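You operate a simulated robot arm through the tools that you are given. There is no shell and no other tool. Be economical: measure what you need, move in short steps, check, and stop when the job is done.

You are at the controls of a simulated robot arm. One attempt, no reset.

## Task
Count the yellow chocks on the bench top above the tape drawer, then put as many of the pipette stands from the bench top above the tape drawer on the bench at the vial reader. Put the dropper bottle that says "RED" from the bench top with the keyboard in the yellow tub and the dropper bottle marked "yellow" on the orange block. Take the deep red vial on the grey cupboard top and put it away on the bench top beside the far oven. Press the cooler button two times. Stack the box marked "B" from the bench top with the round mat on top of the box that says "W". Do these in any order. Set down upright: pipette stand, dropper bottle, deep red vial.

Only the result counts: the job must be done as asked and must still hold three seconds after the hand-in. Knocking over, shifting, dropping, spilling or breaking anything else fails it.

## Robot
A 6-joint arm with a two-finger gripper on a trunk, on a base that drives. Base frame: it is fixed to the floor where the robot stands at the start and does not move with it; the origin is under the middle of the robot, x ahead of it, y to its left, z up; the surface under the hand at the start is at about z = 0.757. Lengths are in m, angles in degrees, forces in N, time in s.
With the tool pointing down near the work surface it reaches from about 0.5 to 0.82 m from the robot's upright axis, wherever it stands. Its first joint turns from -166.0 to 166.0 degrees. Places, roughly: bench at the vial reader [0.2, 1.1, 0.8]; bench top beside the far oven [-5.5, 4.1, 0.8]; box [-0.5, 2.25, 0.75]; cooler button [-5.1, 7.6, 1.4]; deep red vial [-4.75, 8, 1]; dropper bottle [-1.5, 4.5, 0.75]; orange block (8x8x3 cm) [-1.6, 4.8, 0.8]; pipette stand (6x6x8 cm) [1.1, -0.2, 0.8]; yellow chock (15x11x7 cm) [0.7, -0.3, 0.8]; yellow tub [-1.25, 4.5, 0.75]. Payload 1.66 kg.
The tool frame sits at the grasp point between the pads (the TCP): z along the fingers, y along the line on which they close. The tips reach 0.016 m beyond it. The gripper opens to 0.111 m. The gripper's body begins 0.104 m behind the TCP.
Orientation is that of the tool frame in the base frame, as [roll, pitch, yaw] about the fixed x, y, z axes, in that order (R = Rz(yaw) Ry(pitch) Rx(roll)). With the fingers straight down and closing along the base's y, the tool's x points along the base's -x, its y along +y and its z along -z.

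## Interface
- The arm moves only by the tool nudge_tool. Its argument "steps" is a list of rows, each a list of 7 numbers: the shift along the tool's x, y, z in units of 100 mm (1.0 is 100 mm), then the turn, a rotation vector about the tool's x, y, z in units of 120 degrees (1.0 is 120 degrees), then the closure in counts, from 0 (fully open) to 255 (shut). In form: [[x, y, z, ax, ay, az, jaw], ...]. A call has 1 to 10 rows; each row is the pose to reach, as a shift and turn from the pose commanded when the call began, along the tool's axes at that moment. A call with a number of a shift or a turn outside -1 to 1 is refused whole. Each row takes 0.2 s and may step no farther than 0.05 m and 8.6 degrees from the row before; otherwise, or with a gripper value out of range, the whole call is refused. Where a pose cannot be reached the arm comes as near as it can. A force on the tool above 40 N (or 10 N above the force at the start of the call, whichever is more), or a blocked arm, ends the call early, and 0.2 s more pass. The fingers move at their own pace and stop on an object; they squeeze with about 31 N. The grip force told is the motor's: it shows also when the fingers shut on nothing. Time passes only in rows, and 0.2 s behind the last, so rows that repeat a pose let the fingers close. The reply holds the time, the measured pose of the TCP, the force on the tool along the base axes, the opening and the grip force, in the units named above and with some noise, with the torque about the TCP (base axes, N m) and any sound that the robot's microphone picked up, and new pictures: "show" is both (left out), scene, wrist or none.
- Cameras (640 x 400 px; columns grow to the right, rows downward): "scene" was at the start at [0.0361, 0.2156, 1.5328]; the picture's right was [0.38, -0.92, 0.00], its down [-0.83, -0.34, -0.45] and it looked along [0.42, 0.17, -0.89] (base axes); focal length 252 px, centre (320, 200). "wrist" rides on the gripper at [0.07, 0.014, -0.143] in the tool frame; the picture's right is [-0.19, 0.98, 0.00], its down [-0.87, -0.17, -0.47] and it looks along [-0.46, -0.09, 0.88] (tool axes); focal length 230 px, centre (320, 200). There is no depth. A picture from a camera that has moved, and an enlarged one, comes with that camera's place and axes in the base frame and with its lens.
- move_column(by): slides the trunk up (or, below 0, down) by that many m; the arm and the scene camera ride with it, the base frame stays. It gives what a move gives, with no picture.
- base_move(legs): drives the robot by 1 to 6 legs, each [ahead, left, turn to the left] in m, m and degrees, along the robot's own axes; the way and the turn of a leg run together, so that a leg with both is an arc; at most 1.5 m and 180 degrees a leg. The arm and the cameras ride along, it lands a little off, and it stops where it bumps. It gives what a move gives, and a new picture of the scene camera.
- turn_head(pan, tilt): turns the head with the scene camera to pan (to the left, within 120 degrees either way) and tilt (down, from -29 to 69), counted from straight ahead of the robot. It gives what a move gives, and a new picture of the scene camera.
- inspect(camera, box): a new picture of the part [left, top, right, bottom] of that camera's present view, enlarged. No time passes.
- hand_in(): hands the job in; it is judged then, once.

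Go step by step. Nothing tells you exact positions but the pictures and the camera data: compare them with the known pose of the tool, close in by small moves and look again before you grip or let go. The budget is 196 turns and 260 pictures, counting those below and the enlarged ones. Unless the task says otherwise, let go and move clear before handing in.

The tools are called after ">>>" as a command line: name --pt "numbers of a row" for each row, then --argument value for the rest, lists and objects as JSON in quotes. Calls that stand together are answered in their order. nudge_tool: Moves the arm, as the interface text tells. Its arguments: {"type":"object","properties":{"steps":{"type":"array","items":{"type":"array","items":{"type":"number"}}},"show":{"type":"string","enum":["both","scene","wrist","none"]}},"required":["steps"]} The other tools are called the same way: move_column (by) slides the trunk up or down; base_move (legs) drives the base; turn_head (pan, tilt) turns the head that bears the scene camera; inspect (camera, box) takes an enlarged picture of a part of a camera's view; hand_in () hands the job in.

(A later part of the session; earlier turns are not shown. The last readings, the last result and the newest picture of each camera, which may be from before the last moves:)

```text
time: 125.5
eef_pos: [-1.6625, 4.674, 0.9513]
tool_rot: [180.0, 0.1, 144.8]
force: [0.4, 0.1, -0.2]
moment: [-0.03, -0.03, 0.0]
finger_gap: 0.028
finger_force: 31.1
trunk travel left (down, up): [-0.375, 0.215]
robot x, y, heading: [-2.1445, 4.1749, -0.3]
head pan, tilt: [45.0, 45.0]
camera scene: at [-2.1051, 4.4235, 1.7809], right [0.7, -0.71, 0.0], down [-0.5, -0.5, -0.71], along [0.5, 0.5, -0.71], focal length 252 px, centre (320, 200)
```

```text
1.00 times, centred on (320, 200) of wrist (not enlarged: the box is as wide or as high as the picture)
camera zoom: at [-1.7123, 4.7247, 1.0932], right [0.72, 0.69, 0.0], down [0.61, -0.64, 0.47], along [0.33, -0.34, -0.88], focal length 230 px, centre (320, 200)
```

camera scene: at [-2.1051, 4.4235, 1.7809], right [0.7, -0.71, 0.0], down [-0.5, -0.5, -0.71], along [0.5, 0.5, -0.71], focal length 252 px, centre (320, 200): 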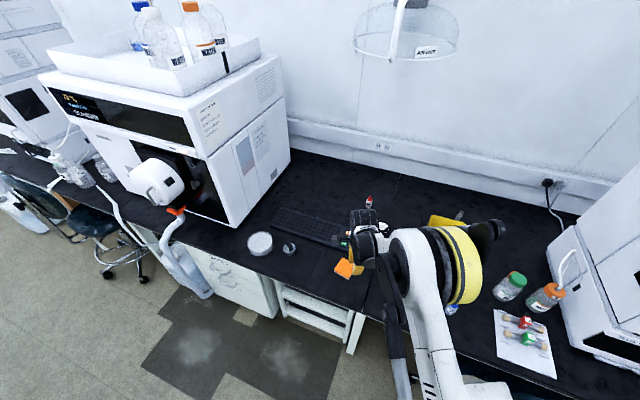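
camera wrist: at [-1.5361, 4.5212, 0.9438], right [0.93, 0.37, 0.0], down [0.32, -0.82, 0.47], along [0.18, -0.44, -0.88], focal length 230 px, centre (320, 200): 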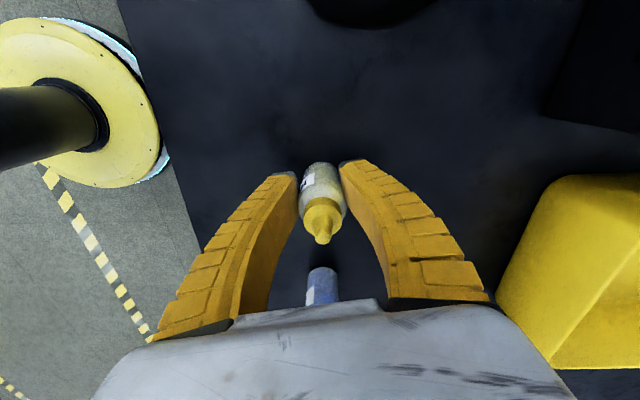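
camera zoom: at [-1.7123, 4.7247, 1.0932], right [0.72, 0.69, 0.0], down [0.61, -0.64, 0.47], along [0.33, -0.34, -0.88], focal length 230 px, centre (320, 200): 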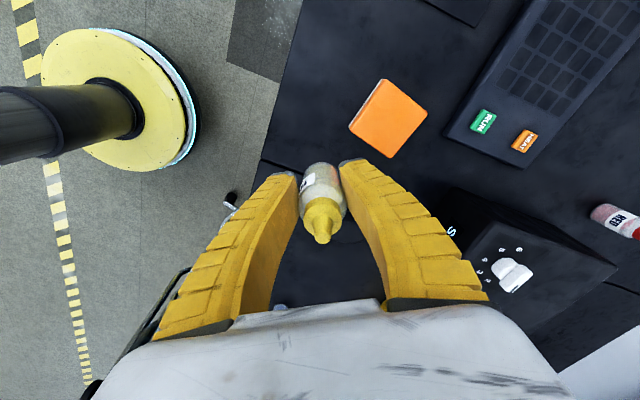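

>>> nudge_tool --pt "0.03 0.45 0 0 0 0 255" --pt "0.066 0.88 0 0 0 0 255" --pt "0.066 0.88 0 0 0 0 255" --show "none"

>>> move_column --by -0.09

>>> inspect --camera "wrist" --box '[0, 0, 640, 400]'

>>> inspect --camera "scene" --box '[280, 200, 440, 300]'

```text
time: 126.3
eef_pos: [-1.6225, 4.7426, 0.9617]
tool_rot: [179.9, 0.1, 144.7]
force: [-0.1, 0.7, -0.3]
moment: [0.02, 0.02, 0.02]
finger_gap: 0.028
finger_force: 31.0
out of reach, approached as far as the arm can: row 2, 3
trunk travel left (down, up): [-0.375, 0.215]
robot x, y, heading: [-2.1421, 4.1745, -0.3]
head pan, tilt: [45.0, 45.0]
```

```text
time: 127.6
eef_pos: [-1.6229, 4.7436, 0.8729]
tool_rot: [179.9, 0.1, 144.7]
force: [-0.8, -0.4, -0.3]
moment: [0.02, 0.02, 0.01]
finger_gap: 0.0272
finger_force: 31.1
trunk travel left (down, up): [-0.285, 0.305]
robot x, y, heading: [-2.1415, 4.1726, -0.1]
head pan, tilt: [45.0, 45.0]
```

```text
1.00 times, centred on (320, 200) of wrist (not enlarged: the box is as wide or as high as the picture)
camera zoom: at [-1.6735, 4.7926, 1.0142], right [0.72, 0.69, 0.0], down [0.61, -0.64, 0.47], along [0.33, -0.34, -0.88], focal length 230 px, centre (320, 200)
```

zoom: 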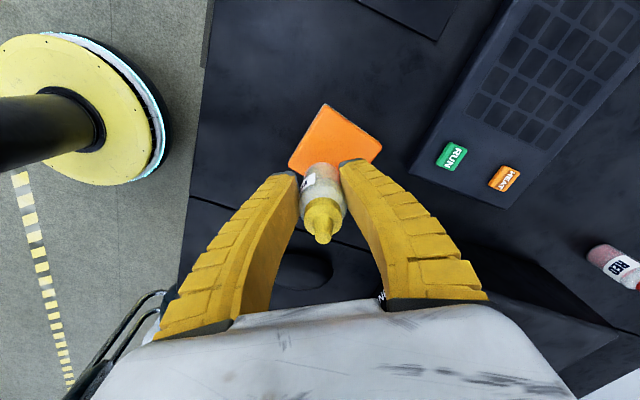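

```text
4.00 times, centred on (360, 250) of scene
camera zoom: at [-2.1049, 4.423, 1.6911], right [0.7, -0.71, 0.0], down [-0.5, -0.5, -0.71], along [0.5, 0.5, -0.71], focal length 1010 px, centre (160, 0)
```

zoom: 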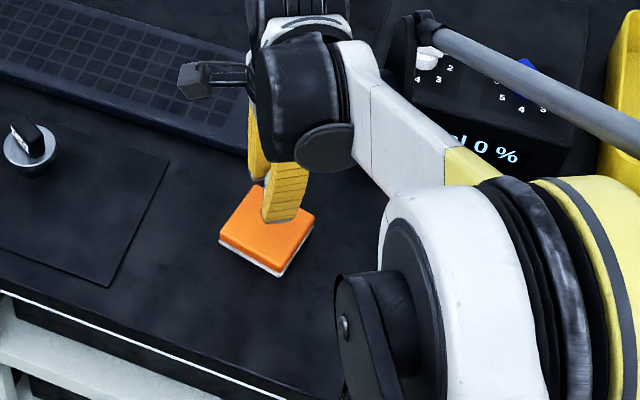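

>>> nudge_tool --pt "0 0 0 0 0 0 255" --show "none"

```text
time: 128.0
eef_pos: [-1.6241, 4.7427, 0.8719]
tool_rot: [179.9, 0.2, 144.7]
force: [0.8, -0.1, 0.2]
moment: [0.01, 0.0, 0.0]
finger_gap: 0.0271
finger_force: 30.9
trunk travel left (down, up): [-0.285, 0.305]
robot x, y, heading: [-2.1452, 4.174, -0.5]
head pan, tilt: [45.0, 45.0]
```

>>> nudge_tool --pt "-0.06 0.13 0 0 0 0 255" --pt "-0.06 0.13 0.1 0 0 0 255" --pt "-0.06 0.13 0.25 0 0 0 255" --pt "-0.06 0.13 0.35 0 0 0 255"

```text
time: 129.0
eef_pos: [-1.6273, 4.73, 0.8569]
tool_rot: [179.8, 0.0, 144.8]
force: [0.1, 0.0, 0.0]
moment: [-0.01, -0.02, -0.04]
finger_gap: 0.0272
finger_force: 30.5
out of reach, approached as far as the arm can: row 1, 2, 3, 4
trunk travel left (down, up): [-0.285, 0.305]
robot x, y, heading: [-2.1443, 4.1751, -0.2]
head pan, tilt: [45.0, 45.0]
camera scene: at [-2.1048, 4.4232, 1.6909], right [0.7, -0.71, 0.0], down [-0.5, -0.5, -0.71], along [0.5, 0.5, -0.71], focal length 252 px, centre (320, 200)
camera wrist: at [-1.6762, 4.7802, 0.9996], right [0.72, 0.69, 0.0], down [0.61, -0.64, 0.47], along [0.33, -0.34, -0.88], focal length 230 px, centre (320, 200)
```

scene: 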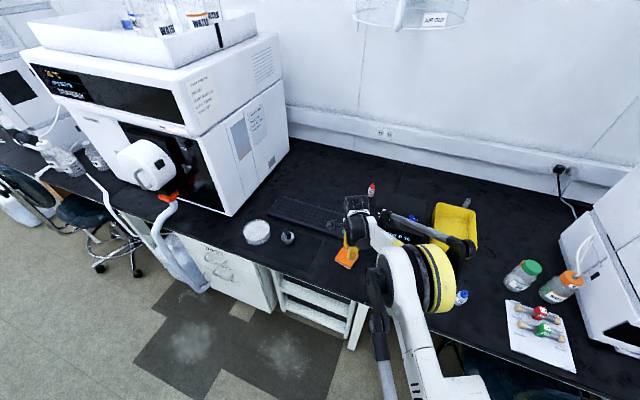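
wrist: 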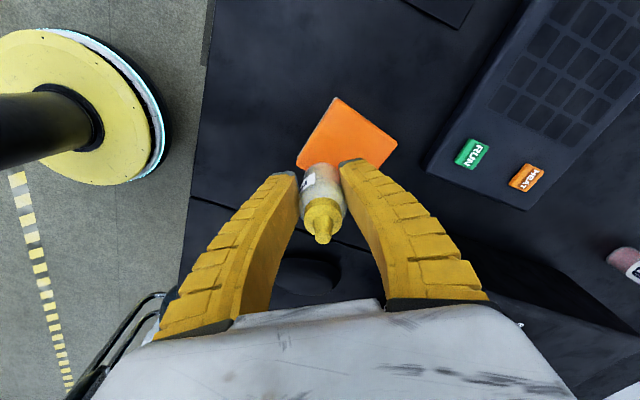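

The arm is at its limit; I'll raise a little and shift the base 10 cm left for margin.

>>> move_column --by 0.05

>>> base_move --legs '[[0.0, 0.1, 0]]'

>>> nudge_tool --pt "0 0 0 0 0 0 255" --show "wrist"

```text
time: 129.9
eef_pos: [-1.6264, 4.7297, 0.9074]
tool_rot: [179.8, -0.1, 144.8]
force: [-0.4, -0.7, -0.9]
moment: [-0.02, 0.02, -0.01]
finger_gap: 0.027
finger_force: 30.8
trunk travel left (down, up): [-0.335, 0.255]
robot x, y, heading: [-2.1413, 4.1736, -0.2]
head pan, tilt: [45.0, 45.0]
```

```text
time: 131.0
eef_pos: [-1.625, 4.8311, 0.9065]
tool_rot: [179.9, 0.0, 144.8]
force: [-0.4, 0.6, -0.7]
moment: [-0.06, -0.01, 0.02]
finger_gap: 0.0271
finger_force: 31.3
trunk travel left (down, up): [-0.335, 0.255]
robot x, y, heading: [-2.1416, 4.2734, -0.5]
head pan, tilt: [45.0, 45.0]
camera scene: at [-2.1041, 4.5251, 1.7406], right [0.7, -0.71, 0.0], down [-0.5, -0.5, -0.71], along [0.5, 0.5, -0.71], focal length 252 px, centre (320, 200)
```

scene: 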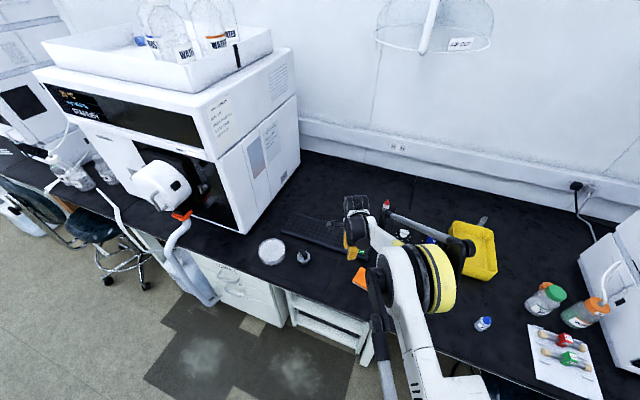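

```text
time: 131.4
eef_pos: [-1.6272, 4.8314, 0.9076]
tool_rot: [179.8, 0.1, 144.8]
force: [-0.1, 0.8, -0.8]
moment: [-0.01, 0.02, -0.01]
finger_gap: 0.027
finger_force: 31.2
trunk travel left (down, up): [-0.335, 0.255]
robot x, y, heading: [-2.1398, 4.2756, -0.4]
head pan, tilt: [45.0, 45.0]
camera wrist: at [-1.6759, 4.8807, 1.0494], right [0.72, 0.69, 0.0], down [0.61, -0.64, 0.47], along [0.33, -0.34, -0.88], focal length 230 px, centre (320, 200)
```

wrist: 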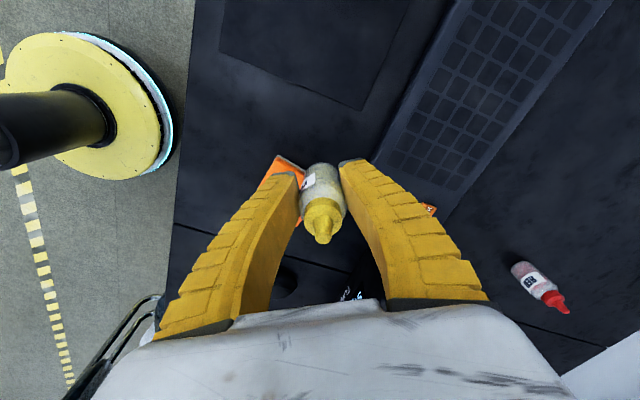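

>>> nudge_tool --pt "-0.3 -0.3 0 0 0 0 255" --pt "-0.59 -0.574 0 0 0 0 255" --pt "-0.59 -0.574 0 0 0 0 255" --show "none"

>>> move_column --by -0.06

>>> inspect --camera "wrist" --box '[0, 0, 640, 400]'

>>> inspect --camera "scene" --box '[300, 200, 460, 300]'

```text
time: 132.2
eef_pos: [-1.6126, 4.7517, 0.908]
tool_rot: [179.8, 0.1, 144.8]
force: [0.3, -0.5, -0.1]
moment: [0.03, 0.0, 0.0]
finger_gap: 0.0276
finger_force: 30.6
trunk travel left (down, up): [-0.335, 0.255]
robot x, y, heading: [-2.1409, 4.2743, -0.3]
head pan, tilt: [45.0, 45.0]
```

```text
time: 133.2
eef_pos: [-1.6118, 4.7515, 0.8484]
tool_rot: [179.9, 0.1, 144.8]
force: [0.0, 0.9, 0.4]
moment: [-0.01, -0.03, -0.02]
finger_gap: 0.0273
finger_force: 31.0
trunk travel left (down, up): [-0.275, 0.315]
robot x, y, heading: [-2.1391, 4.2732, -0.3]
head pan, tilt: [45.0, 45.0]
```

```text
1.00 times, centred on (320, 200) of wrist (not enlarged: the box is as wide or as high as the picture)
camera zoom: at [-1.662, 4.8011, 0.9906], right [0.72, 0.69, 0.0], down [0.61, -0.64, 0.47], along [0.33, -0.34, -0.88], focal length 230 px, centre (320, 200)
```

zoom: 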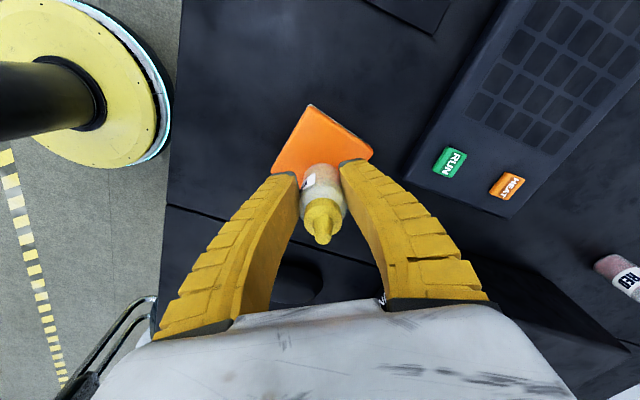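

```text
4.00 times, centred on (380, 250) of scene
camera zoom: at [-2.1044, 4.5229, 1.681], right [0.7, -0.71, 0.0], down [-0.5, -0.5, -0.71], along [0.5, 0.5, -0.71], focal length 1010 px, centre (80, 0)
```

zoom: 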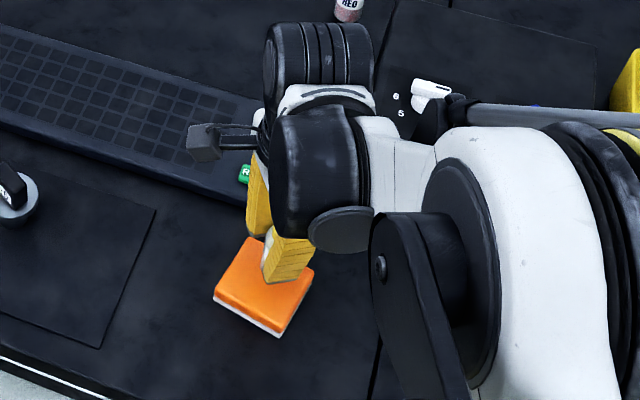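

>>> move_column --by -0.013

>>> move_column --by -0.003

```text
time: 133.8
eef_pos: [-1.6118, 4.7517, 0.8361]
tool_rot: [179.8, 0.0, 144.8]
force: [0.5, 0.2, 0.2]
moment: [0.02, -0.02, 0.0]
finger_gap: 0.0274
finger_force: 31.0
trunk travel left (down, up): [-0.262, 0.328]
robot x, y, heading: [-2.1376, 4.2749, -0.7]
head pan, tilt: [45.0, 45.0]
```

```text
time: 134.4
eef_pos: [-1.6118, 4.7525, 0.8314]
tool_rot: [179.8, 0.1, 144.8]
force: [-0.4, -0.5, -0.2]
moment: [-0.03, 0.01, 0.0]
finger_gap: 0.027
finger_force: 30.7
trunk travel left (down, up): [-0.259, 0.331]
robot x, y, heading: [-2.1394, 4.2742, -0.6]
head pan, tilt: [45.0, 45.0]
```

>>> move_column --by -0.002

```text
time: 134.9
eef_pos: [-1.6119, 4.7515, 0.8308]
tool_rot: [179.8, 0.2, 144.8]
force: [-0.5, 0.0, -0.2]
moment: [0.0, 0.01, 0.01]
finger_gap: 0.027
finger_force: 30.6
trunk travel left (down, up): [-0.257, 0.333]
robot x, y, heading: [-2.139, 4.2749, -0.4]
head pan, tilt: [45.0, 45.0]
```

>>> move_column --by -0.002

>>> inspect --camera "wrist" --box '[240, 80, 420, 260]'

```text
time: 135.4
eef_pos: [-1.6125, 4.7499, 0.828]
tool_rot: [179.8, 0.1, 144.9]
force: [-0.1, -0.6, 0.0]
moment: [0.01, 0.02, -0.02]
finger_gap: 0.0269
finger_force: 30.8
trunk travel left (down, up): [-0.255, 0.335]
robot x, y, heading: [-2.144, 4.2717, -0.4]
head pan, tilt: [45.0, 45.0]
```

```text
2.22 times, centred on (330, 170) of wrist
camera zoom: at [-1.6619, 4.8012, 0.9704], right [0.72, 0.69, 0.0], down [0.61, -0.64, 0.47], along [0.33, -0.34, -0.88], focal length 511 px, centre (298, 267)
```

zoom: 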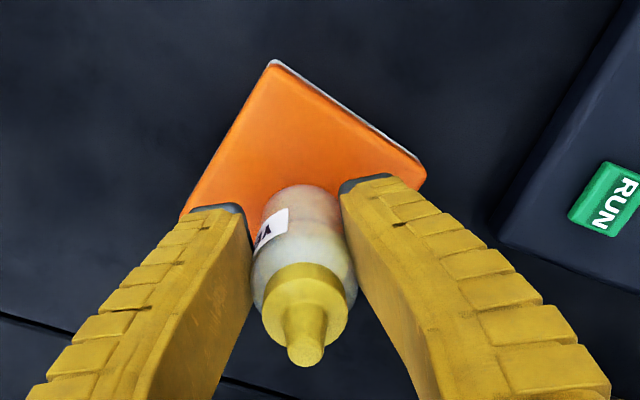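

>>> move_column --by -0.002

>>> move_column --by -0.002

```text
time: 135.9
eef_pos: [-1.6112, 4.7508, 0.8255]
tool_rot: [179.8, 0.1, 144.7]
force: [0.9, 0.6, 4.1]
moment: [0.01, 0.03, 0.01]
finger_gap: 0.0272
finger_force: 31.0
trunk travel left (down, up): [-0.253, 0.337]
robot x, y, heading: [-2.14, 4.2746, -0.4]
head pan, tilt: [45.0, 45.0]
```

```text
time: 136.4
eef_pos: [-1.612, 4.7504, 0.8259]
tool_rot: [179.6, 0.1, 144.8]
force: [3.5, 1.2, 15.0]
moment: [-0.05, -0.28, 0.04]
finger_gap: 0.0291
finger_force: 31.0
trunk travel left (down, up): [-0.251, 0.339]
robot x, y, heading: [-2.1455, 4.2742, -0.3]
head pan, tilt: [45.0, 45.0]
```

Contact. Release, straight up, look.

>>> nudge_tool --pt "0 0 0 0 0 0 180" --pt "0 0 0 0 0 0 100" --pt "0 0 0 0 0 0 60" --pt "0 0 -0.4 0 0 0 60" --pt "0 0 -0.8 0 0 0 60" --pt "0 0 -1 0 0 0 0" --show "wrist"

>>> move_column --by 0.1

```text
time: 137.8
eef_pos: [-1.6117, 4.7497, 0.9232]
tool_rot: [179.8, 0.1, 144.8]
force: [0.1, -0.4, -0.4]
moment: [-0.01, 0.0, -0.03]
finger_gap: 0.111
finger_force: 0.0
trunk travel left (down, up): [-0.251, 0.339]
robot x, y, heading: [-2.1428, 4.2706, -0.2]
head pan, tilt: [45.0, 45.0]
camera wrist: at [-1.6619, 4.8005, 1.0656], right [0.72, 0.69, 0.0], down [0.61, -0.64, 0.47], along [0.33, -0.34, -0.88], focal length 230 px, centre (320, 200)
```

wrist: 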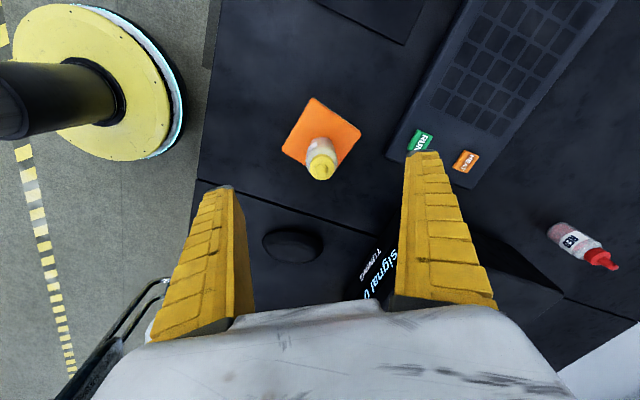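

```text
time: 139.2
eef_pos: [-1.612, 4.7506, 1.0225]
tool_rot: [179.8, 0.2, 144.8]
force: [0.0, 0.4, -1.0]
moment: [-0.01, 0.0, -0.02]
finger_gap: 0.1106
finger_force: 0.1
trunk travel left (down, up): [-0.351, 0.239]
robot x, y, heading: [-2.1386, 4.2731, -0.2]
head pan, tilt: [45.0, 45.0]
```

YELLOW stands upright on the block. Now RED at about (−1.23, 4.905), far back; I'll bring the base in closer and turn the arm toward it.

>>> base_move --legs '[[0.16, 0.205, 0], [0, 0, -12.5]]'

>>> inspect --camera "wrist" --box '[0, 0, 640, 400]'

```text
time: 141.8
eef_pos: [-1.362, 4.8307, 1.0227]
tool_rot: [179.9, 0.1, 132.6]
force: [0.6, -0.2, -0.3]
moment: [-0.03, 0.02, -0.01]
finger_gap: 0.1111
finger_force: 0.0
trunk travel left (down, up): [-0.351, 0.239]
robot x, y, heading: [-1.9793, 4.4779, -12.6]
head pan, tilt: [45.0, 45.0]
camera scene: at [-1.8922, 4.7126, 1.757], right [0.54, -0.84, 0.0], down [-0.6, -0.38, -0.71], along [0.6, 0.38, -0.71], focal length 252 px, centre (320, 200)
```

scene: 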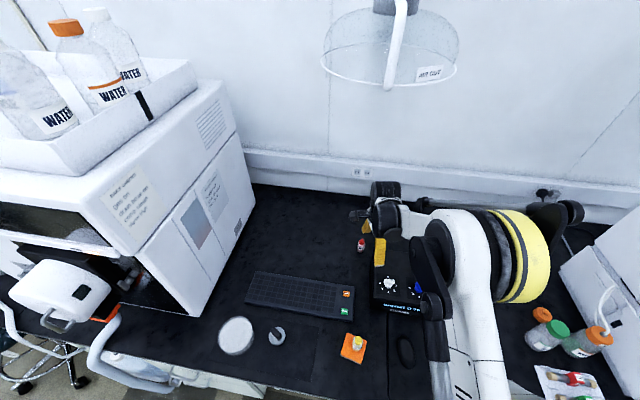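

```text
1.00 times, centred on (320, 200) of wrist (not enlarged: the box is as wide or as high as the picture)
camera zoom: at [-1.4006, 4.8905, 1.1651], right [0.85, 0.52, 0.0], down [0.46, -0.75, 0.47], along [0.25, -0.4, -0.88], focal length 230 px, centre (320, 200)
```

zoom: 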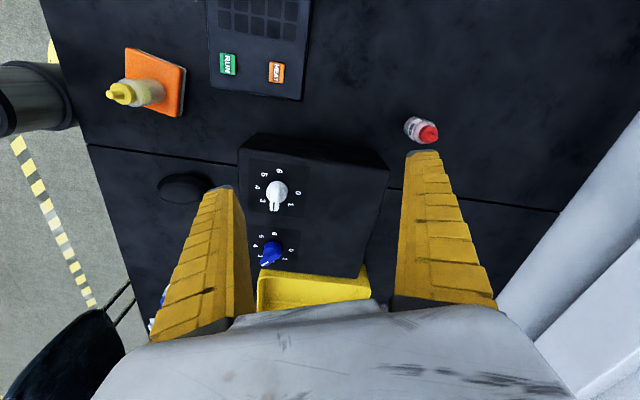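

RED is just beyond the straight-down reach, so I'll turn the gripper square to the bench and tilt it outward about 25° to extend reach.

>>> nudge_tool --pt "0 0 0 0 0 -0.07 0" --pt "0 0 0 0 0 -0.14 0" --pt "0 0 0 0 0 -0.21 0" --pt "0 0 0 0 0 -0.28 0" --pt "0 0 0 0 0 -0.35 0" --pt "0 0 0 0 0 -0.42 0" --pt "0 0 0 0 0 -0.49 0" --pt "0 0 0 0 0 -0.54 0" --pt "0 0 0 0 0 -0.583 0" --show "none"

>>> nudge_tool --pt "0 0 0 0 -0.07 0 60" --pt "0 0 0 0 -0.14 0 60" --pt "0 0 0 0 -0.208 0 60" --pt "0 0 0 0 -0.208 0 60"

```text
time: 143.8
eef_pos: [-1.3631, 4.8319, 1.0233]
tool_rot: [-180.0, 0.3, -157.5]
force: [0.5, 0.7, 0.3]
moment: [-0.01, -0.02, 0.0]
finger_gap: 0.111
finger_force: 0.1
trunk travel left (down, up): [-0.351, 0.239]
robot x, y, heading: [-1.98, 4.4782, -12.7]
head pan, tilt: [45.0, 45.0]
```

```text
time: 144.8
eef_pos: [-1.3629, 4.8318, 1.0222]
tool_rot: [180.0, 25.2, -157.6]
force: [-0.3, -0.3, 0.4]
moment: [0.0, 0.0, -0.01]
finger_gap: 0.0862
finger_force: 0.7
trunk travel left (down, up): [-0.351, 0.239]
robot x, y, heading: [-1.9822, 4.4778, -12.8]
head pan, tilt: [45.0, 45.0]
camera scene: at [-1.8922, 4.7131, 1.7569], right [0.54, -0.84, 0.0], down [-0.6, -0.38, -0.71], along [0.6, 0.38, -0.71], focal length 252 px, centre (320, 200)
camera wrist: at [-1.4825, 4.796, 1.1219], right [-0.22, 0.97, 0.08], down [0.6, 0.07, 0.8], along [0.77, 0.22, -0.6], focal length 230 px, centre (320, 200)
```

scene: 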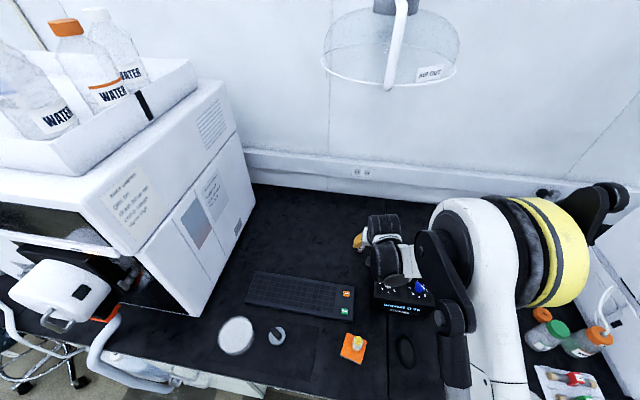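
wrist: 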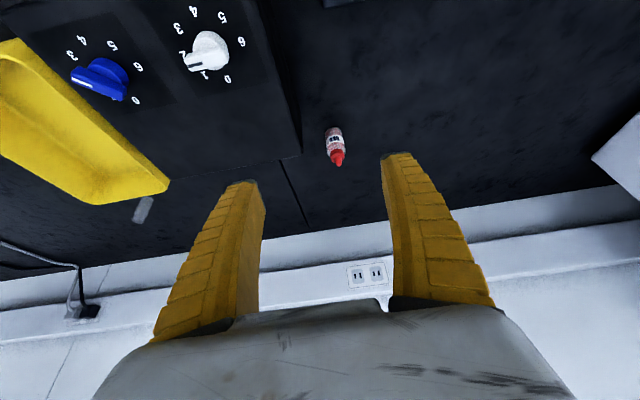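

>>> nudge_tool --pt "-0.4 0.08 0.19 0 0 0 60" --pt "-0.8 0.16 0.377 0 0 0 60" --pt "-0.9 0.16 0.424 0 0 0 60" --pt "-0.9 0.16 0.424 0 0 0 60" --show "none"

>>> move_column --by -0.1

>>> nudge_tool --pt "-0.2 0 0.095 0 0 0 60" --pt "-0.403 0 0.19 0 0 0 60" --pt "-0.403 0 0.19 0 0 0 60"

```text
time: 145.8
eef_pos: [-1.2765, 4.8853, 1.0246]
tool_rot: [-180.0, 25.2, -157.5]
force: [0.8, 0.2, -0.7]
moment: [0.0, -0.01, 0.01]
finger_gap: 0.0861
finger_force: 0.9
trunk travel left (down, up): [-0.351, 0.239]
robot x, y, heading: [-1.9803, 4.4777, -12.3]
head pan, tilt: [45.0, 45.0]
```

```text
time: 147.2
eef_pos: [-1.278, 4.8868, 0.9241]
tool_rot: [-180.0, 25.3, -157.5]
force: [0.5, 0.7, -0.6]
moment: [-0.02, 0.0, -0.01]
finger_gap: 0.0862
finger_force: 0.6
trunk travel left (down, up): [-0.251, 0.339]
robot x, y, heading: [-1.9803, 4.477, -12.5]
head pan, tilt: [45.0, 45.0]
```

```text
time: 148.0
eef_pos: [-1.2355, 4.9016, 0.9259]
tool_rot: [-180.0, 25.2, -157.4]
force: [0.3, 0.0, 0.0]
moment: [-0.01, 0.0, 0.0]
finger_gap: 0.0861
finger_force: 0.6
trunk travel left (down, up): [-0.251, 0.339]
robot x, y, heading: [-1.9804, 4.4781, -12.4]
head pan, tilt: [45.0, 45.0]
camera scene: at [-1.8929, 4.7129, 1.657], right [0.54, -0.84, 0.0], down [-0.6, -0.38, -0.71], along [0.6, 0.38, -0.71], focal length 252 px, centre (320, 200)
camera wrist: at [-1.3546, 4.8653, 1.0239], right [-0.22, 0.97, 0.08], down [0.6, 0.07, 0.8], along [0.77, 0.22, -0.6], focal length 230 px, centre (320, 200)
```

scene: 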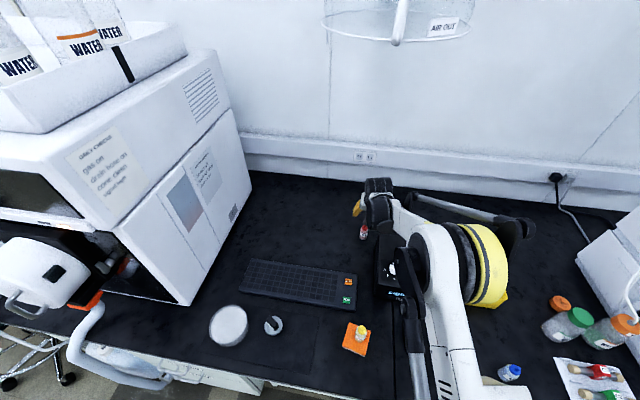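
wrist: 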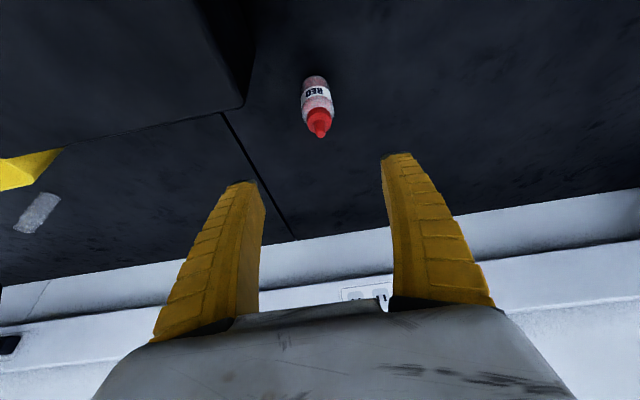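

>>> nudge_tool --pt "-0.073 0.02 0.034 0 0 0 60" --pt "-0.073 0.02 0.034 0 0 0 60" --show "none"

>>> move_column --by -0.12

>>> inspect --camera "wrist" --box '[0, 0, 640, 400]'

```text
time: 148.6
eef_pos: [-1.2281, 4.907, 0.9231]
tool_rot: [180.0, 25.2, -157.5]
force: [-0.7, -1.1, -0.2]
moment: [-0.01, 0.03, -0.02]
finger_gap: 0.086
finger_force: 0.5
trunk travel left (down, up): [-0.251, 0.339]
robot x, y, heading: [-1.9801, 4.4774, -12.6]
head pan, tilt: [45.0, 45.0]
```

```text
time: 150.1
eef_pos: [-1.2285, 4.9055, 0.8058]
tool_rot: [179.9, 25.2, -157.6]
force: [-0.4, -0.9, 0.1]
moment: [0.02, 0.01, 0.01]
finger_gap: 0.0861
finger_force: 0.9
trunk travel left (down, up): [-0.131, 0.459]
robot x, y, heading: [-1.9817, 4.4792, -12.5]
head pan, tilt: [45.0, 45.0]
```

```text
1.00 times, centred on (320, 200) of wrist (not enlarged: the box is as wide or as high as the picture)
camera zoom: at [-1.3481, 4.8702, 0.9033], right [-0.22, 0.97, 0.08], down [0.6, 0.07, 0.8], along [0.77, 0.22, -0.6], focal length 230 px, centre (320, 200)
```

zoom: 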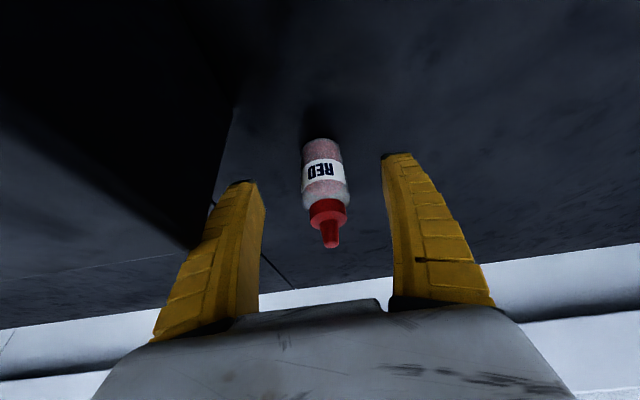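

>>> nudge_tool --pt "0 0.02 0 0 0 0 120" --pt "0 0.02 0 0 0 0 255" --pt "0 0.02 0 0 0 0 255" --pt "0 0.02 0 0 0 0 255" --show "wrist"

>>> move_column --by 0.2

>>> inspect --camera "wrist" --box '[0, 0, 640, 400]'

```text
time: 151.1
eef_pos: [-1.2296, 4.9082, 0.8039]
tool_rot: [179.9, 25.2, -157.4]
force: [2.0, 1.3, 5.4]
moment: [0.07, -0.16, 0.02]
finger_gap: 0.0306
finger_force: 30.8
trunk travel left (down, up): [-0.131, 0.459]
robot x, y, heading: [-1.9819, 4.4766, -12.5]
head pan, tilt: [45.0, 45.0]
camera wrist: at [-1.349, 4.8719, 0.9032], right [-0.22, 0.97, 0.08], down [0.6, 0.07, 0.8], along [0.77, 0.22, -0.6], focal length 230 px, centre (320, 200)
```

wrist: 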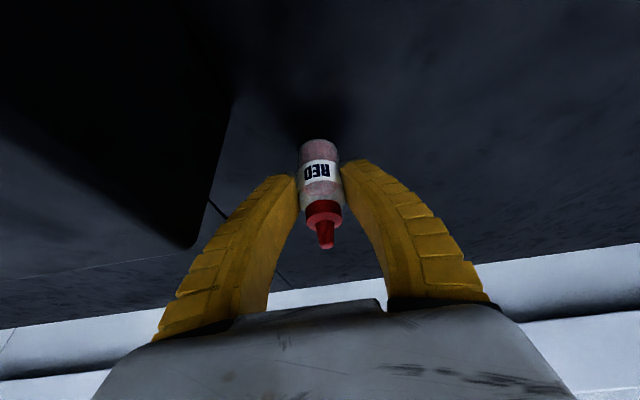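

```text
time: 153.2
eef_pos: [-1.2293, 4.9073, 1.0028]
tool_rot: [-179.9, 25.1, -157.5]
force: [-0.5, -0.4, 0.5]
moment: [0.0, 0.01, -0.03]
finger_gap: 0.029
finger_force: 31.1
trunk travel left (down, up): [-0.331, 0.259]
robot x, y, heading: [-1.9818, 4.4796, -12.6]
head pan, tilt: [45.0, 45.0]
```

```text
1.00 times, centred on (320, 200) of wrist (not enlarged: the box is as wide or as high as the picture)
camera zoom: at [-1.3487, 4.872, 1.1025], right [-0.22, 0.97, 0.08], down [0.6, 0.07, 0.8], along [0.77, 0.22, -0.6], focal length 230 px, centre (320, 200)
```

zoom: 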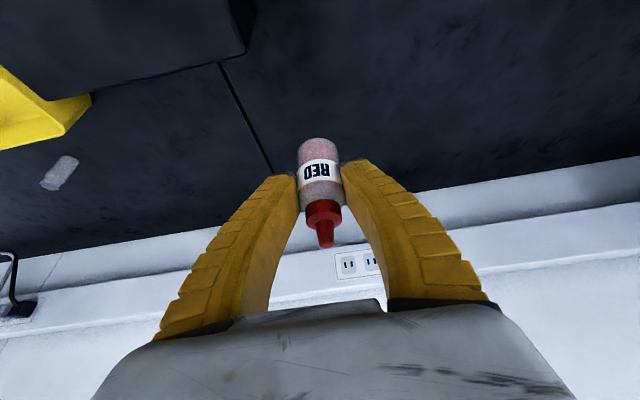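

RED is held upright relative to the world, so I must keep the tilt. I'll shift the base right and turn to bring it over the tub.

>>> base_move --legs '[[0.095, -0.14, 0], [0, 0, -14]]'

>>> inspect --camera "wrist" --box '[0, 0, 640, 400]'

```text
time: 155.5
eef_pos: [-1.0856, 4.5564, 1.0042]
tool_rot: [-179.9, 25.3, -171.3]
force: [0.6, -0.1, -0.7]
moment: [0.06, -0.02, 0.0]
finger_gap: 0.0292
finger_force: 30.6
trunk travel left (down, up): [-0.331, 0.259]
robot x, y, heading: [-1.9187, 4.3175, -26.5]
head pan, tilt: [45.0, 45.0]
camera scene: at [-1.7769, 4.5248, 1.737], right [0.32, -0.95, 0.0], down [-0.67, -0.23, -0.71], along [0.67, 0.23, -0.71], focal length 252 px, centre (320, 200)
```

scene: 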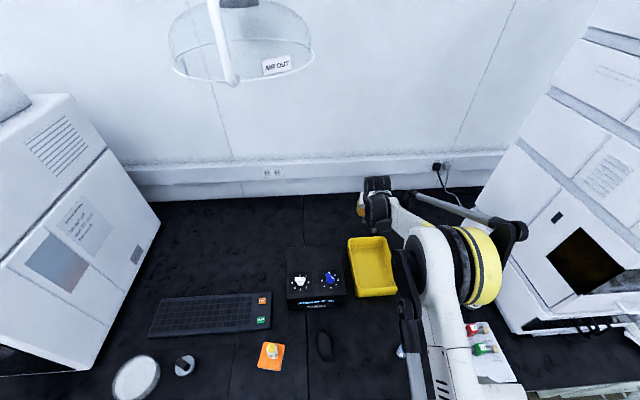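

```text
1.00 times, centred on (320, 200) of wrist (not enlarged: the box is as wide or as high as the picture)
camera zoom: at [-1.2102, 4.5494, 1.1027], right [0.02, 1.0, 0.08], down [0.6, -0.08, 0.8], along [0.8, 0.03, -0.6], focal length 230 px, centre (320, 200)
```

zoom: 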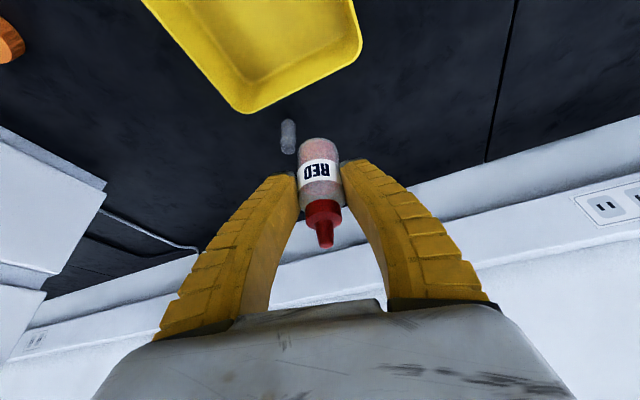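

>>> inspect --camera "scene" --box '[320, 215, 430, 315]'

```text
4.00 times, centred on (375, 265) of scene
camera zoom: at [-1.7769, 4.5248, 1.737], right [0.32, -0.95, 0.0], down [-0.67, -0.23, -0.71], along [0.67, 0.23, -0.71], focal length 1010 px, centre (100, -60)
```

zoom: 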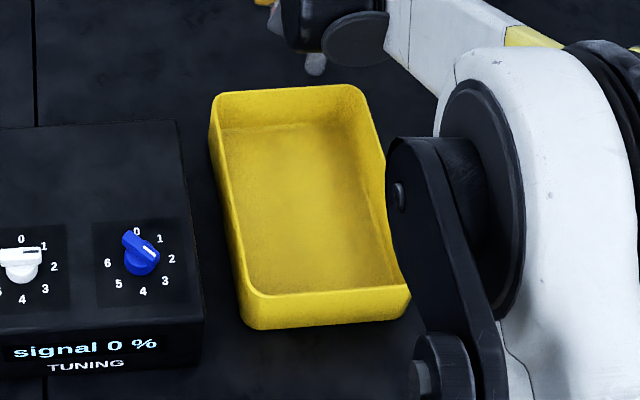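

The tub centre is about (−1.184, 4.507). I'll move the bottle over it, keeping the tilt.

>>> nudge_tool --pt "0.3 -0.1 -0.141 0 0 0 255" --pt "0.7 -0.25 -0.33 0 0 0 255" --pt "0.929 -0.333 -0.437 0 0 0 255" --pt "0.929 -0.333 -0.437 0 0 0 255" --show "wrist"

>>> move_column --by -0.1

>>> inspect --camera "wrist" --box '[0, 0, 640, 400]'

>>> inspect --camera "scene" --box '[300, 185, 460, 315]'

```text
time: 156.5
eef_pos: [-1.1818, 4.5081, 1.0048]
tool_rot: [180.0, 25.1, -171.4]
force: [-0.5, 0.0, 0.2]
moment: [-0.02, 0.04, -0.04]
finger_gap: 0.0292
finger_force: 31.4
trunk travel left (down, up): [-0.331, 0.259]
robot x, y, heading: [-1.9179, 4.3182, -26.2]
head pan, tilt: [45.0, 45.0]
camera wrist: at [-1.3064, 4.5018, 1.1034], right [0.02, 1.0, 0.08], down [0.6, -0.08, 0.8], along [0.8, 0.03, -0.6], focal length 230 px, centre (320, 200)
```

wrist: 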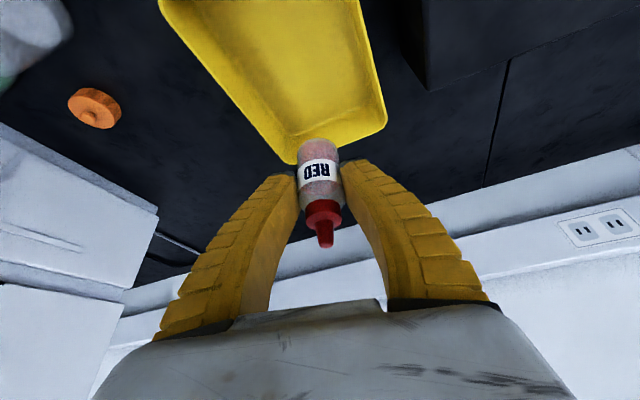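

```text
time: 157.9
eef_pos: [-1.1824, 4.5079, 0.9058]
tool_rot: [179.9, 25.2, -171.3]
force: [0.0, -1.0, 0.0]
moment: [0.03, -0.02, -0.01]
finger_gap: 0.0293
finger_force: 31.7
trunk travel left (down, up): [-0.231, 0.359]
robot x, y, heading: [-1.9228, 4.319, -26.5]
head pan, tilt: [45.0, 45.0]
```

```text
1.00 times, centred on (320, 200) of wrist (not enlarged: the box is as wide or as high as the picture)
camera zoom: at [-1.3064, 4.5017, 1.0037], right [0.02, 1.0, 0.08], down [0.6, -0.08, 0.8], along [0.8, 0.03, -0.6], focal length 230 px, centre (320, 200)
```

zoom: 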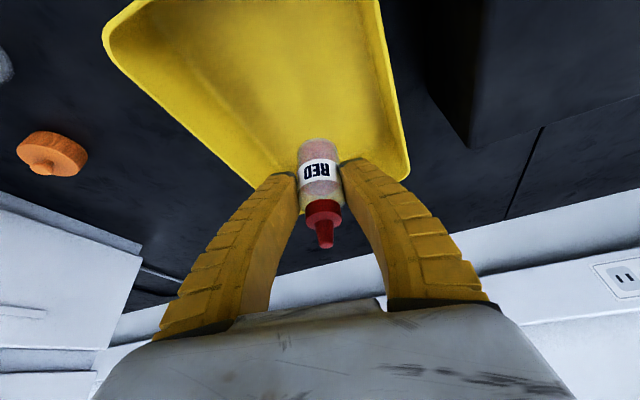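

```text
3.08 times, centred on (380, 250) of scene
camera zoom: at [-1.7773, 4.5254, 1.6371], right [0.32, -0.95, 0.0], down [-0.67, -0.23, -0.71], along [0.67, 0.23, -0.71], focal length 777 px, centre (135, 46)
```

zoom: 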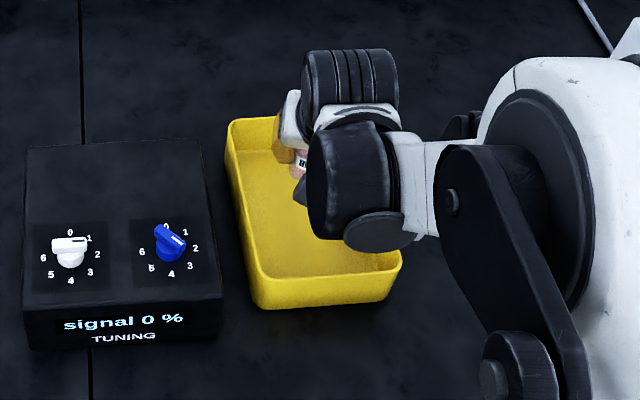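

>>> move_column --by -0.08

>>> inspect --camera "wrist" --box '[0, 0, 640, 400]'

>>> inspect --camera "scene" --box '[300, 185, 460, 315]'

```text
time: 159.0
eef_pos: [-1.1823, 4.5067, 0.8248]
tool_rot: [180.0, 25.2, -171.4]
force: [0.2, 0.3, -0.7]
moment: [0.0, 0.0, -0.02]
finger_gap: 0.0294
finger_force: 30.6
trunk travel left (down, up): [-0.151, 0.439]
robot x, y, heading: [-1.9189, 4.3186, -26.3]
head pan, tilt: [45.0, 45.0]
```

```text
1.00 times, centred on (320, 200) of wrist (not enlarged: the box is as wide or as high as the picture)
camera zoom: at [-1.3064, 4.5017, 0.9237], right [0.02, 1.0, 0.08], down [0.6, -0.08, 0.8], along [0.8, 0.03, -0.6], focal length 230 px, centre (320, 200)
```

zoom: 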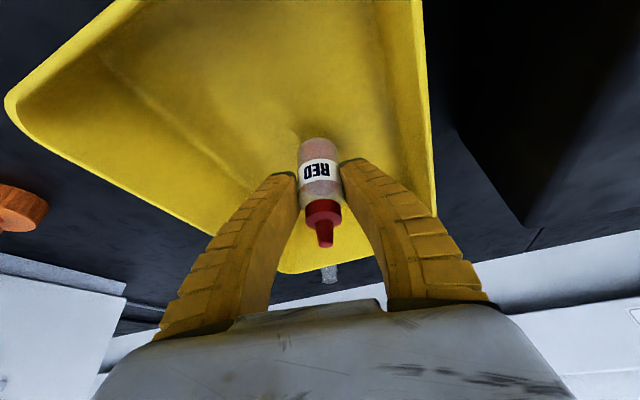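

```text
3.08 times, centred on (380, 250) of scene
camera zoom: at [-1.7773, 4.5254, 1.5571], right [0.32, -0.95, 0.0], down [-0.67, -0.23, -0.71], along [0.67, 0.23, -0.71], focal length 777 px, centre (135, 46)
```

zoom: 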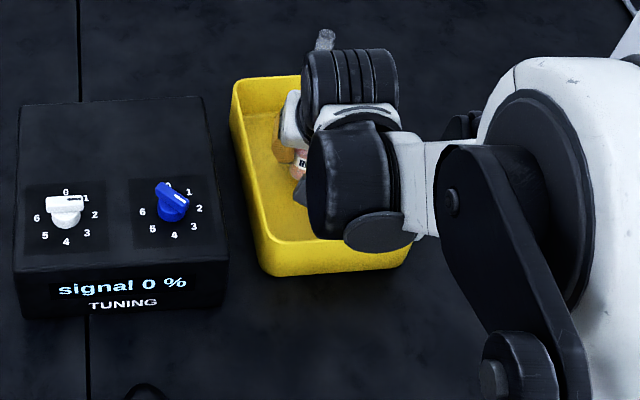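

>>> move_column --by -0.01

>>> move_column --by -0.003

```text
time: 159.6
eef_pos: [-1.1814, 4.5067, 0.8149]
tool_rot: [180.0, 25.3, -171.4]
force: [0.3, 0.6, -0.5]
moment: [0.01, 0.06, -0.01]
finger_gap: 0.0296
finger_force: 30.9
trunk travel left (down, up): [-0.141, 0.449]
robot x, y, heading: [-1.9196, 4.323, -26.3]
head pan, tilt: [45.0, 45.0]
```

```text
time: 160.1
eef_pos: [-1.1829, 4.5075, 0.812]
tool_rot: [179.9, 25.1, -171.4]
force: [0.9, 0.3, -1.2]
moment: [-0.01, 0.01, -0.02]
finger_gap: 0.0296
finger_force: 31.5
trunk travel left (down, up): [-0.138, 0.452]
robot x, y, heading: [-1.9224, 4.3193, -26.2]
head pan, tilt: [45.0, 45.0]
```

>>> move_column --by -0.003

>>> move_column --by -0.002

```text
time: 160.7
eef_pos: [-1.1807, 4.5081, 0.8085]
tool_rot: [180.0, 25.2, -171.4]
force: [1.1, -0.4, 7.4]
moment: [-0.05, -0.18, 0.08]
finger_gap: 0.0301
finger_force: 31.4
trunk travel left (down, up): [-0.135, 0.455]
robot x, y, heading: [-1.9204, 4.3196, -26.1]
head pan, tilt: [45.0, 45.0]
```

```text
time: 161.2
eef_pos: [-1.1819, 4.5081, 0.8081]
tool_rot: [-179.9, 25.3, -171.4]
force: [4.4, 2.0, 17.8]
moment: [-0.02, -0.13, 0.02]
finger_gap: 0.032
finger_force: 31.7
trunk travel left (down, up): [-0.133, 0.457]
robot x, y, heading: [-1.9188, 4.319, -26.3]
head pan, tilt: [45.0, 45.0]
```

Contact with the tub floor. Open modestly and rise straight up.

>>> nudge_tool --pt "0 0 0 0 0 0 150" --pt "0 0 0 0 0 0 115" --pt "0 0 0 0 0 0 115" --show "none"

>>> move_column --by 0.3

>>> inspect --camera "wrist" --box '[0, 0, 640, 400]'

>>> inspect --camera "scene" --box '[300, 215, 460, 345]'

```text
time: 162.0
eef_pos: [-1.1822, 4.5079, 0.8061]
tool_rot: [-180.0, 25.2, -171.4]
force: [0.7, -0.3, -0.2]
moment: [-0.01, 0.01, 0.0]
finger_gap: 0.0632
finger_force: 1.1
trunk travel left (down, up): [-0.133, 0.457]
robot x, y, heading: [-1.9168, 4.322, -26.7]
head pan, tilt: [45.0, 45.0]
```

```text
time: 165.0
eef_pos: [-1.1811, 4.5073, 1.1061]
tool_rot: [179.9, 25.2, -171.4]
force: [-0.1, -0.6, 0.3]
moment: [0.0, -0.01, 0.0]
finger_gap: 0.0631
finger_force: 0.9
trunk travel left (down, up): [-0.433, 0.157]
robot x, y, heading: [-1.9177, 4.3187, -26.5]
head pan, tilt: [45.0, 45.0]
```

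```text
1.00 times, centred on (320, 200) of wrist (not enlarged: the box is as wide or as high as the picture)
camera zoom: at [-1.3062, 4.5018, 1.2054], right [0.02, 1.0, 0.08], down [0.6, -0.08, 0.8], along [0.8, 0.03, -0.6], focal length 230 px, centre (320, 200)
```

zoom: 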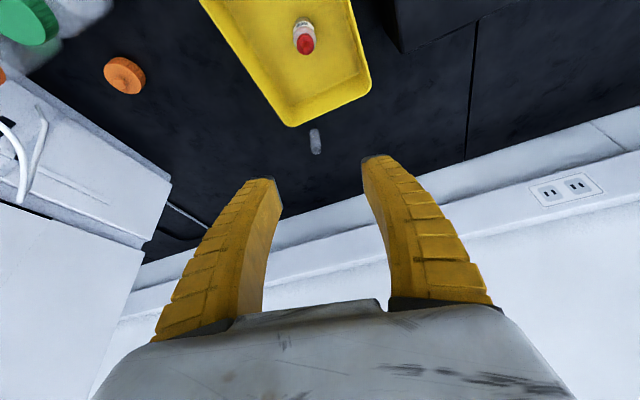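

```text
3.08 times, centred on (380, 280) of scene
camera zoom: at [-1.7771, 4.5255, 1.8388], right [0.32, -0.95, 0.0], down [-0.67, -0.23, -0.71], along [0.67, 0.23, -0.71], focal length 777 px, centre (135, -46)
```

zoom: 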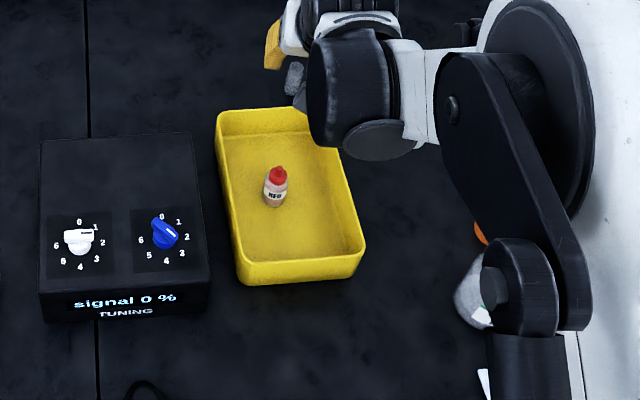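

RED stands upright in the tub. Now I'll level the tool, back away from the bench, and turn to the far end of the room.

>>> nudge_tool --pt "0 0 -0.1 0 0.07 0 0" --pt "0.2 0 -0.2 0 0.14 0 0" --pt "0.4 0 -0.2 0 0.21 0 0" --pt "0.6 0 -0.2 0 0.21 0 0" --show "none"

>>> base_move --legs '[[-0.5, -0.57, 0], [0, 0, 140]]'

>>> turn_head --pan 0 --tilt 15

```text
time: 166.0
eef_pos: [-1.2458, 4.4994, 1.0994]
tool_rot: [-180.0, -0.1, -171.4]
force: [0.3, -0.1, 0.3]
moment: [-0.01, -0.07, -0.01]
finger_gap: 0.111
finger_force: 0.1
trunk travel left (down, up): [-0.433, 0.157]
robot x, y, heading: [-1.9169, 4.3172, -26.4]
head pan, tilt: [45.0, 45.0]
```

```text
time: 175.9
eef_pos: [-3.2604, 4.2995, 1.0977]
tool_rot: [-180.0, 0.0, -28.4]
force: [0.0, -0.5, -0.2]
moment: [0.0, -0.03, -0.04]
finger_gap: 0.1109
finger_force: 0.1
trunk travel left (down, up): [-0.433, 0.157]
robot x, y, heading: [-2.6124, 4.0397, 116.4]
head pan, tilt: [45.0, 45.0]
camera scene: at [-2.8527, 3.9613, 1.8389], right [0.32, 0.95, 0.0], down [0.67, -0.22, -0.71], along [-0.67, 0.22, -0.71], focal length 252 px, centre (320, 200)
```

scene: 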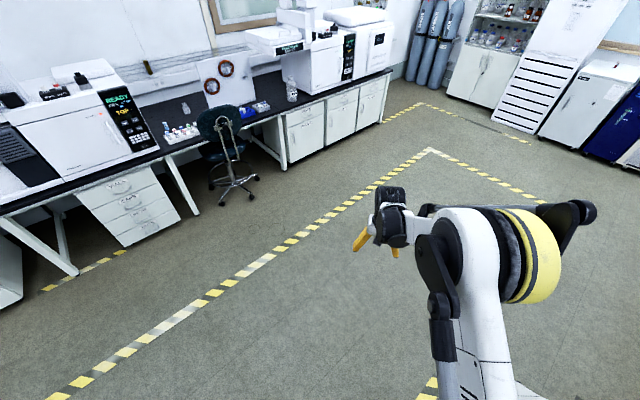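

```text
time: 177.1
eef_pos: [-3.2598, 4.3006, 1.0991]
tool_rot: [-180.0, 0.1, -28.3]
force: [-0.4, 0.1, 0.3]
moment: [-0.05, -0.01, -0.01]
finger_gap: 0.1109
finger_force: 0.0
trunk travel left (down, up): [-0.433, 0.157]
robot x, y, heading: [-2.6158, 4.0371, 116.9]
head pan, tilt: [0.0, 15.0]
camera scene: at [-2.8175, 4.0193, 1.8857], right [0.89, 0.45, 0.0], down [0.12, -0.23, -0.97], along [-0.43, 0.86, -0.26], focal length 252 px, centre (320, 200)
```

scene: 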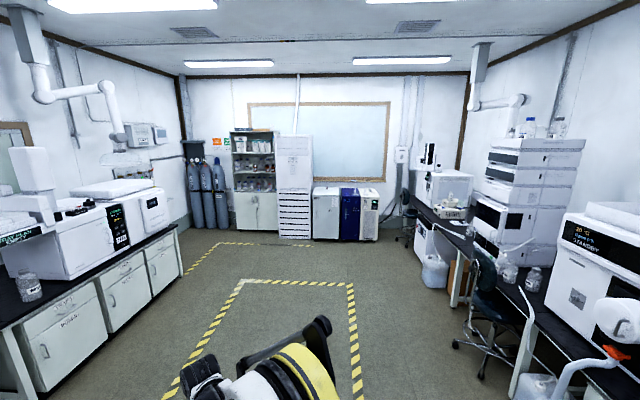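

>>> inspect --camera "scene" --box '[220, 110, 400, 250]'

>>> turn_head --pan 60 --tilt 20

```text
2.86 times, centred on (310, 180) of scene
camera zoom: at [-2.8175, 4.0193, 1.8857], right [0.89, 0.45, 0.0], down [0.12, -0.23, -0.97], along [-0.43, 0.86, -0.26], focal length 721 px, centre (349, 257)
```

zoom: 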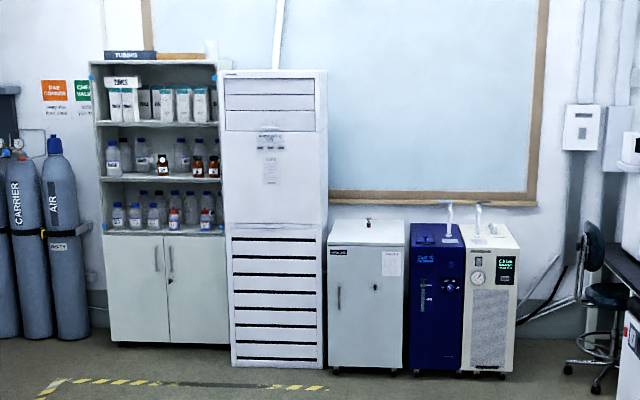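

```text
time: 178.3
eef_pos: [-3.26, 4.2983, 1.0982]
tool_rot: [179.9, 0.0, -28.3]
force: [-0.3, 0.2, -0.5]
moment: [-0.03, -0.03, 0.01]
finger_gap: 0.1108
finger_force: 0.0
trunk travel left (down, up): [-0.433, 0.157]
robot x, y, heading: [-2.6141, 4.0386, 116.7]
head pan, tilt: [60.0, 20.0]
camera scene: at [-2.8685, 3.9413, 1.8776], right [0.06, 1.0, 0.0], down [0.34, -0.02, -0.94], along [-0.94, 0.06, -0.34], focal length 252 px, centre (320, 200)
```

scene: 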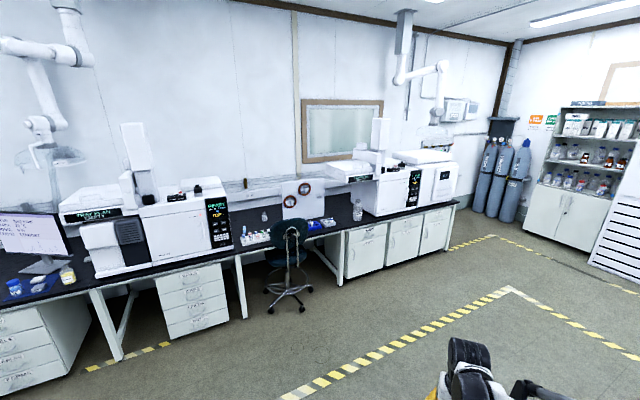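

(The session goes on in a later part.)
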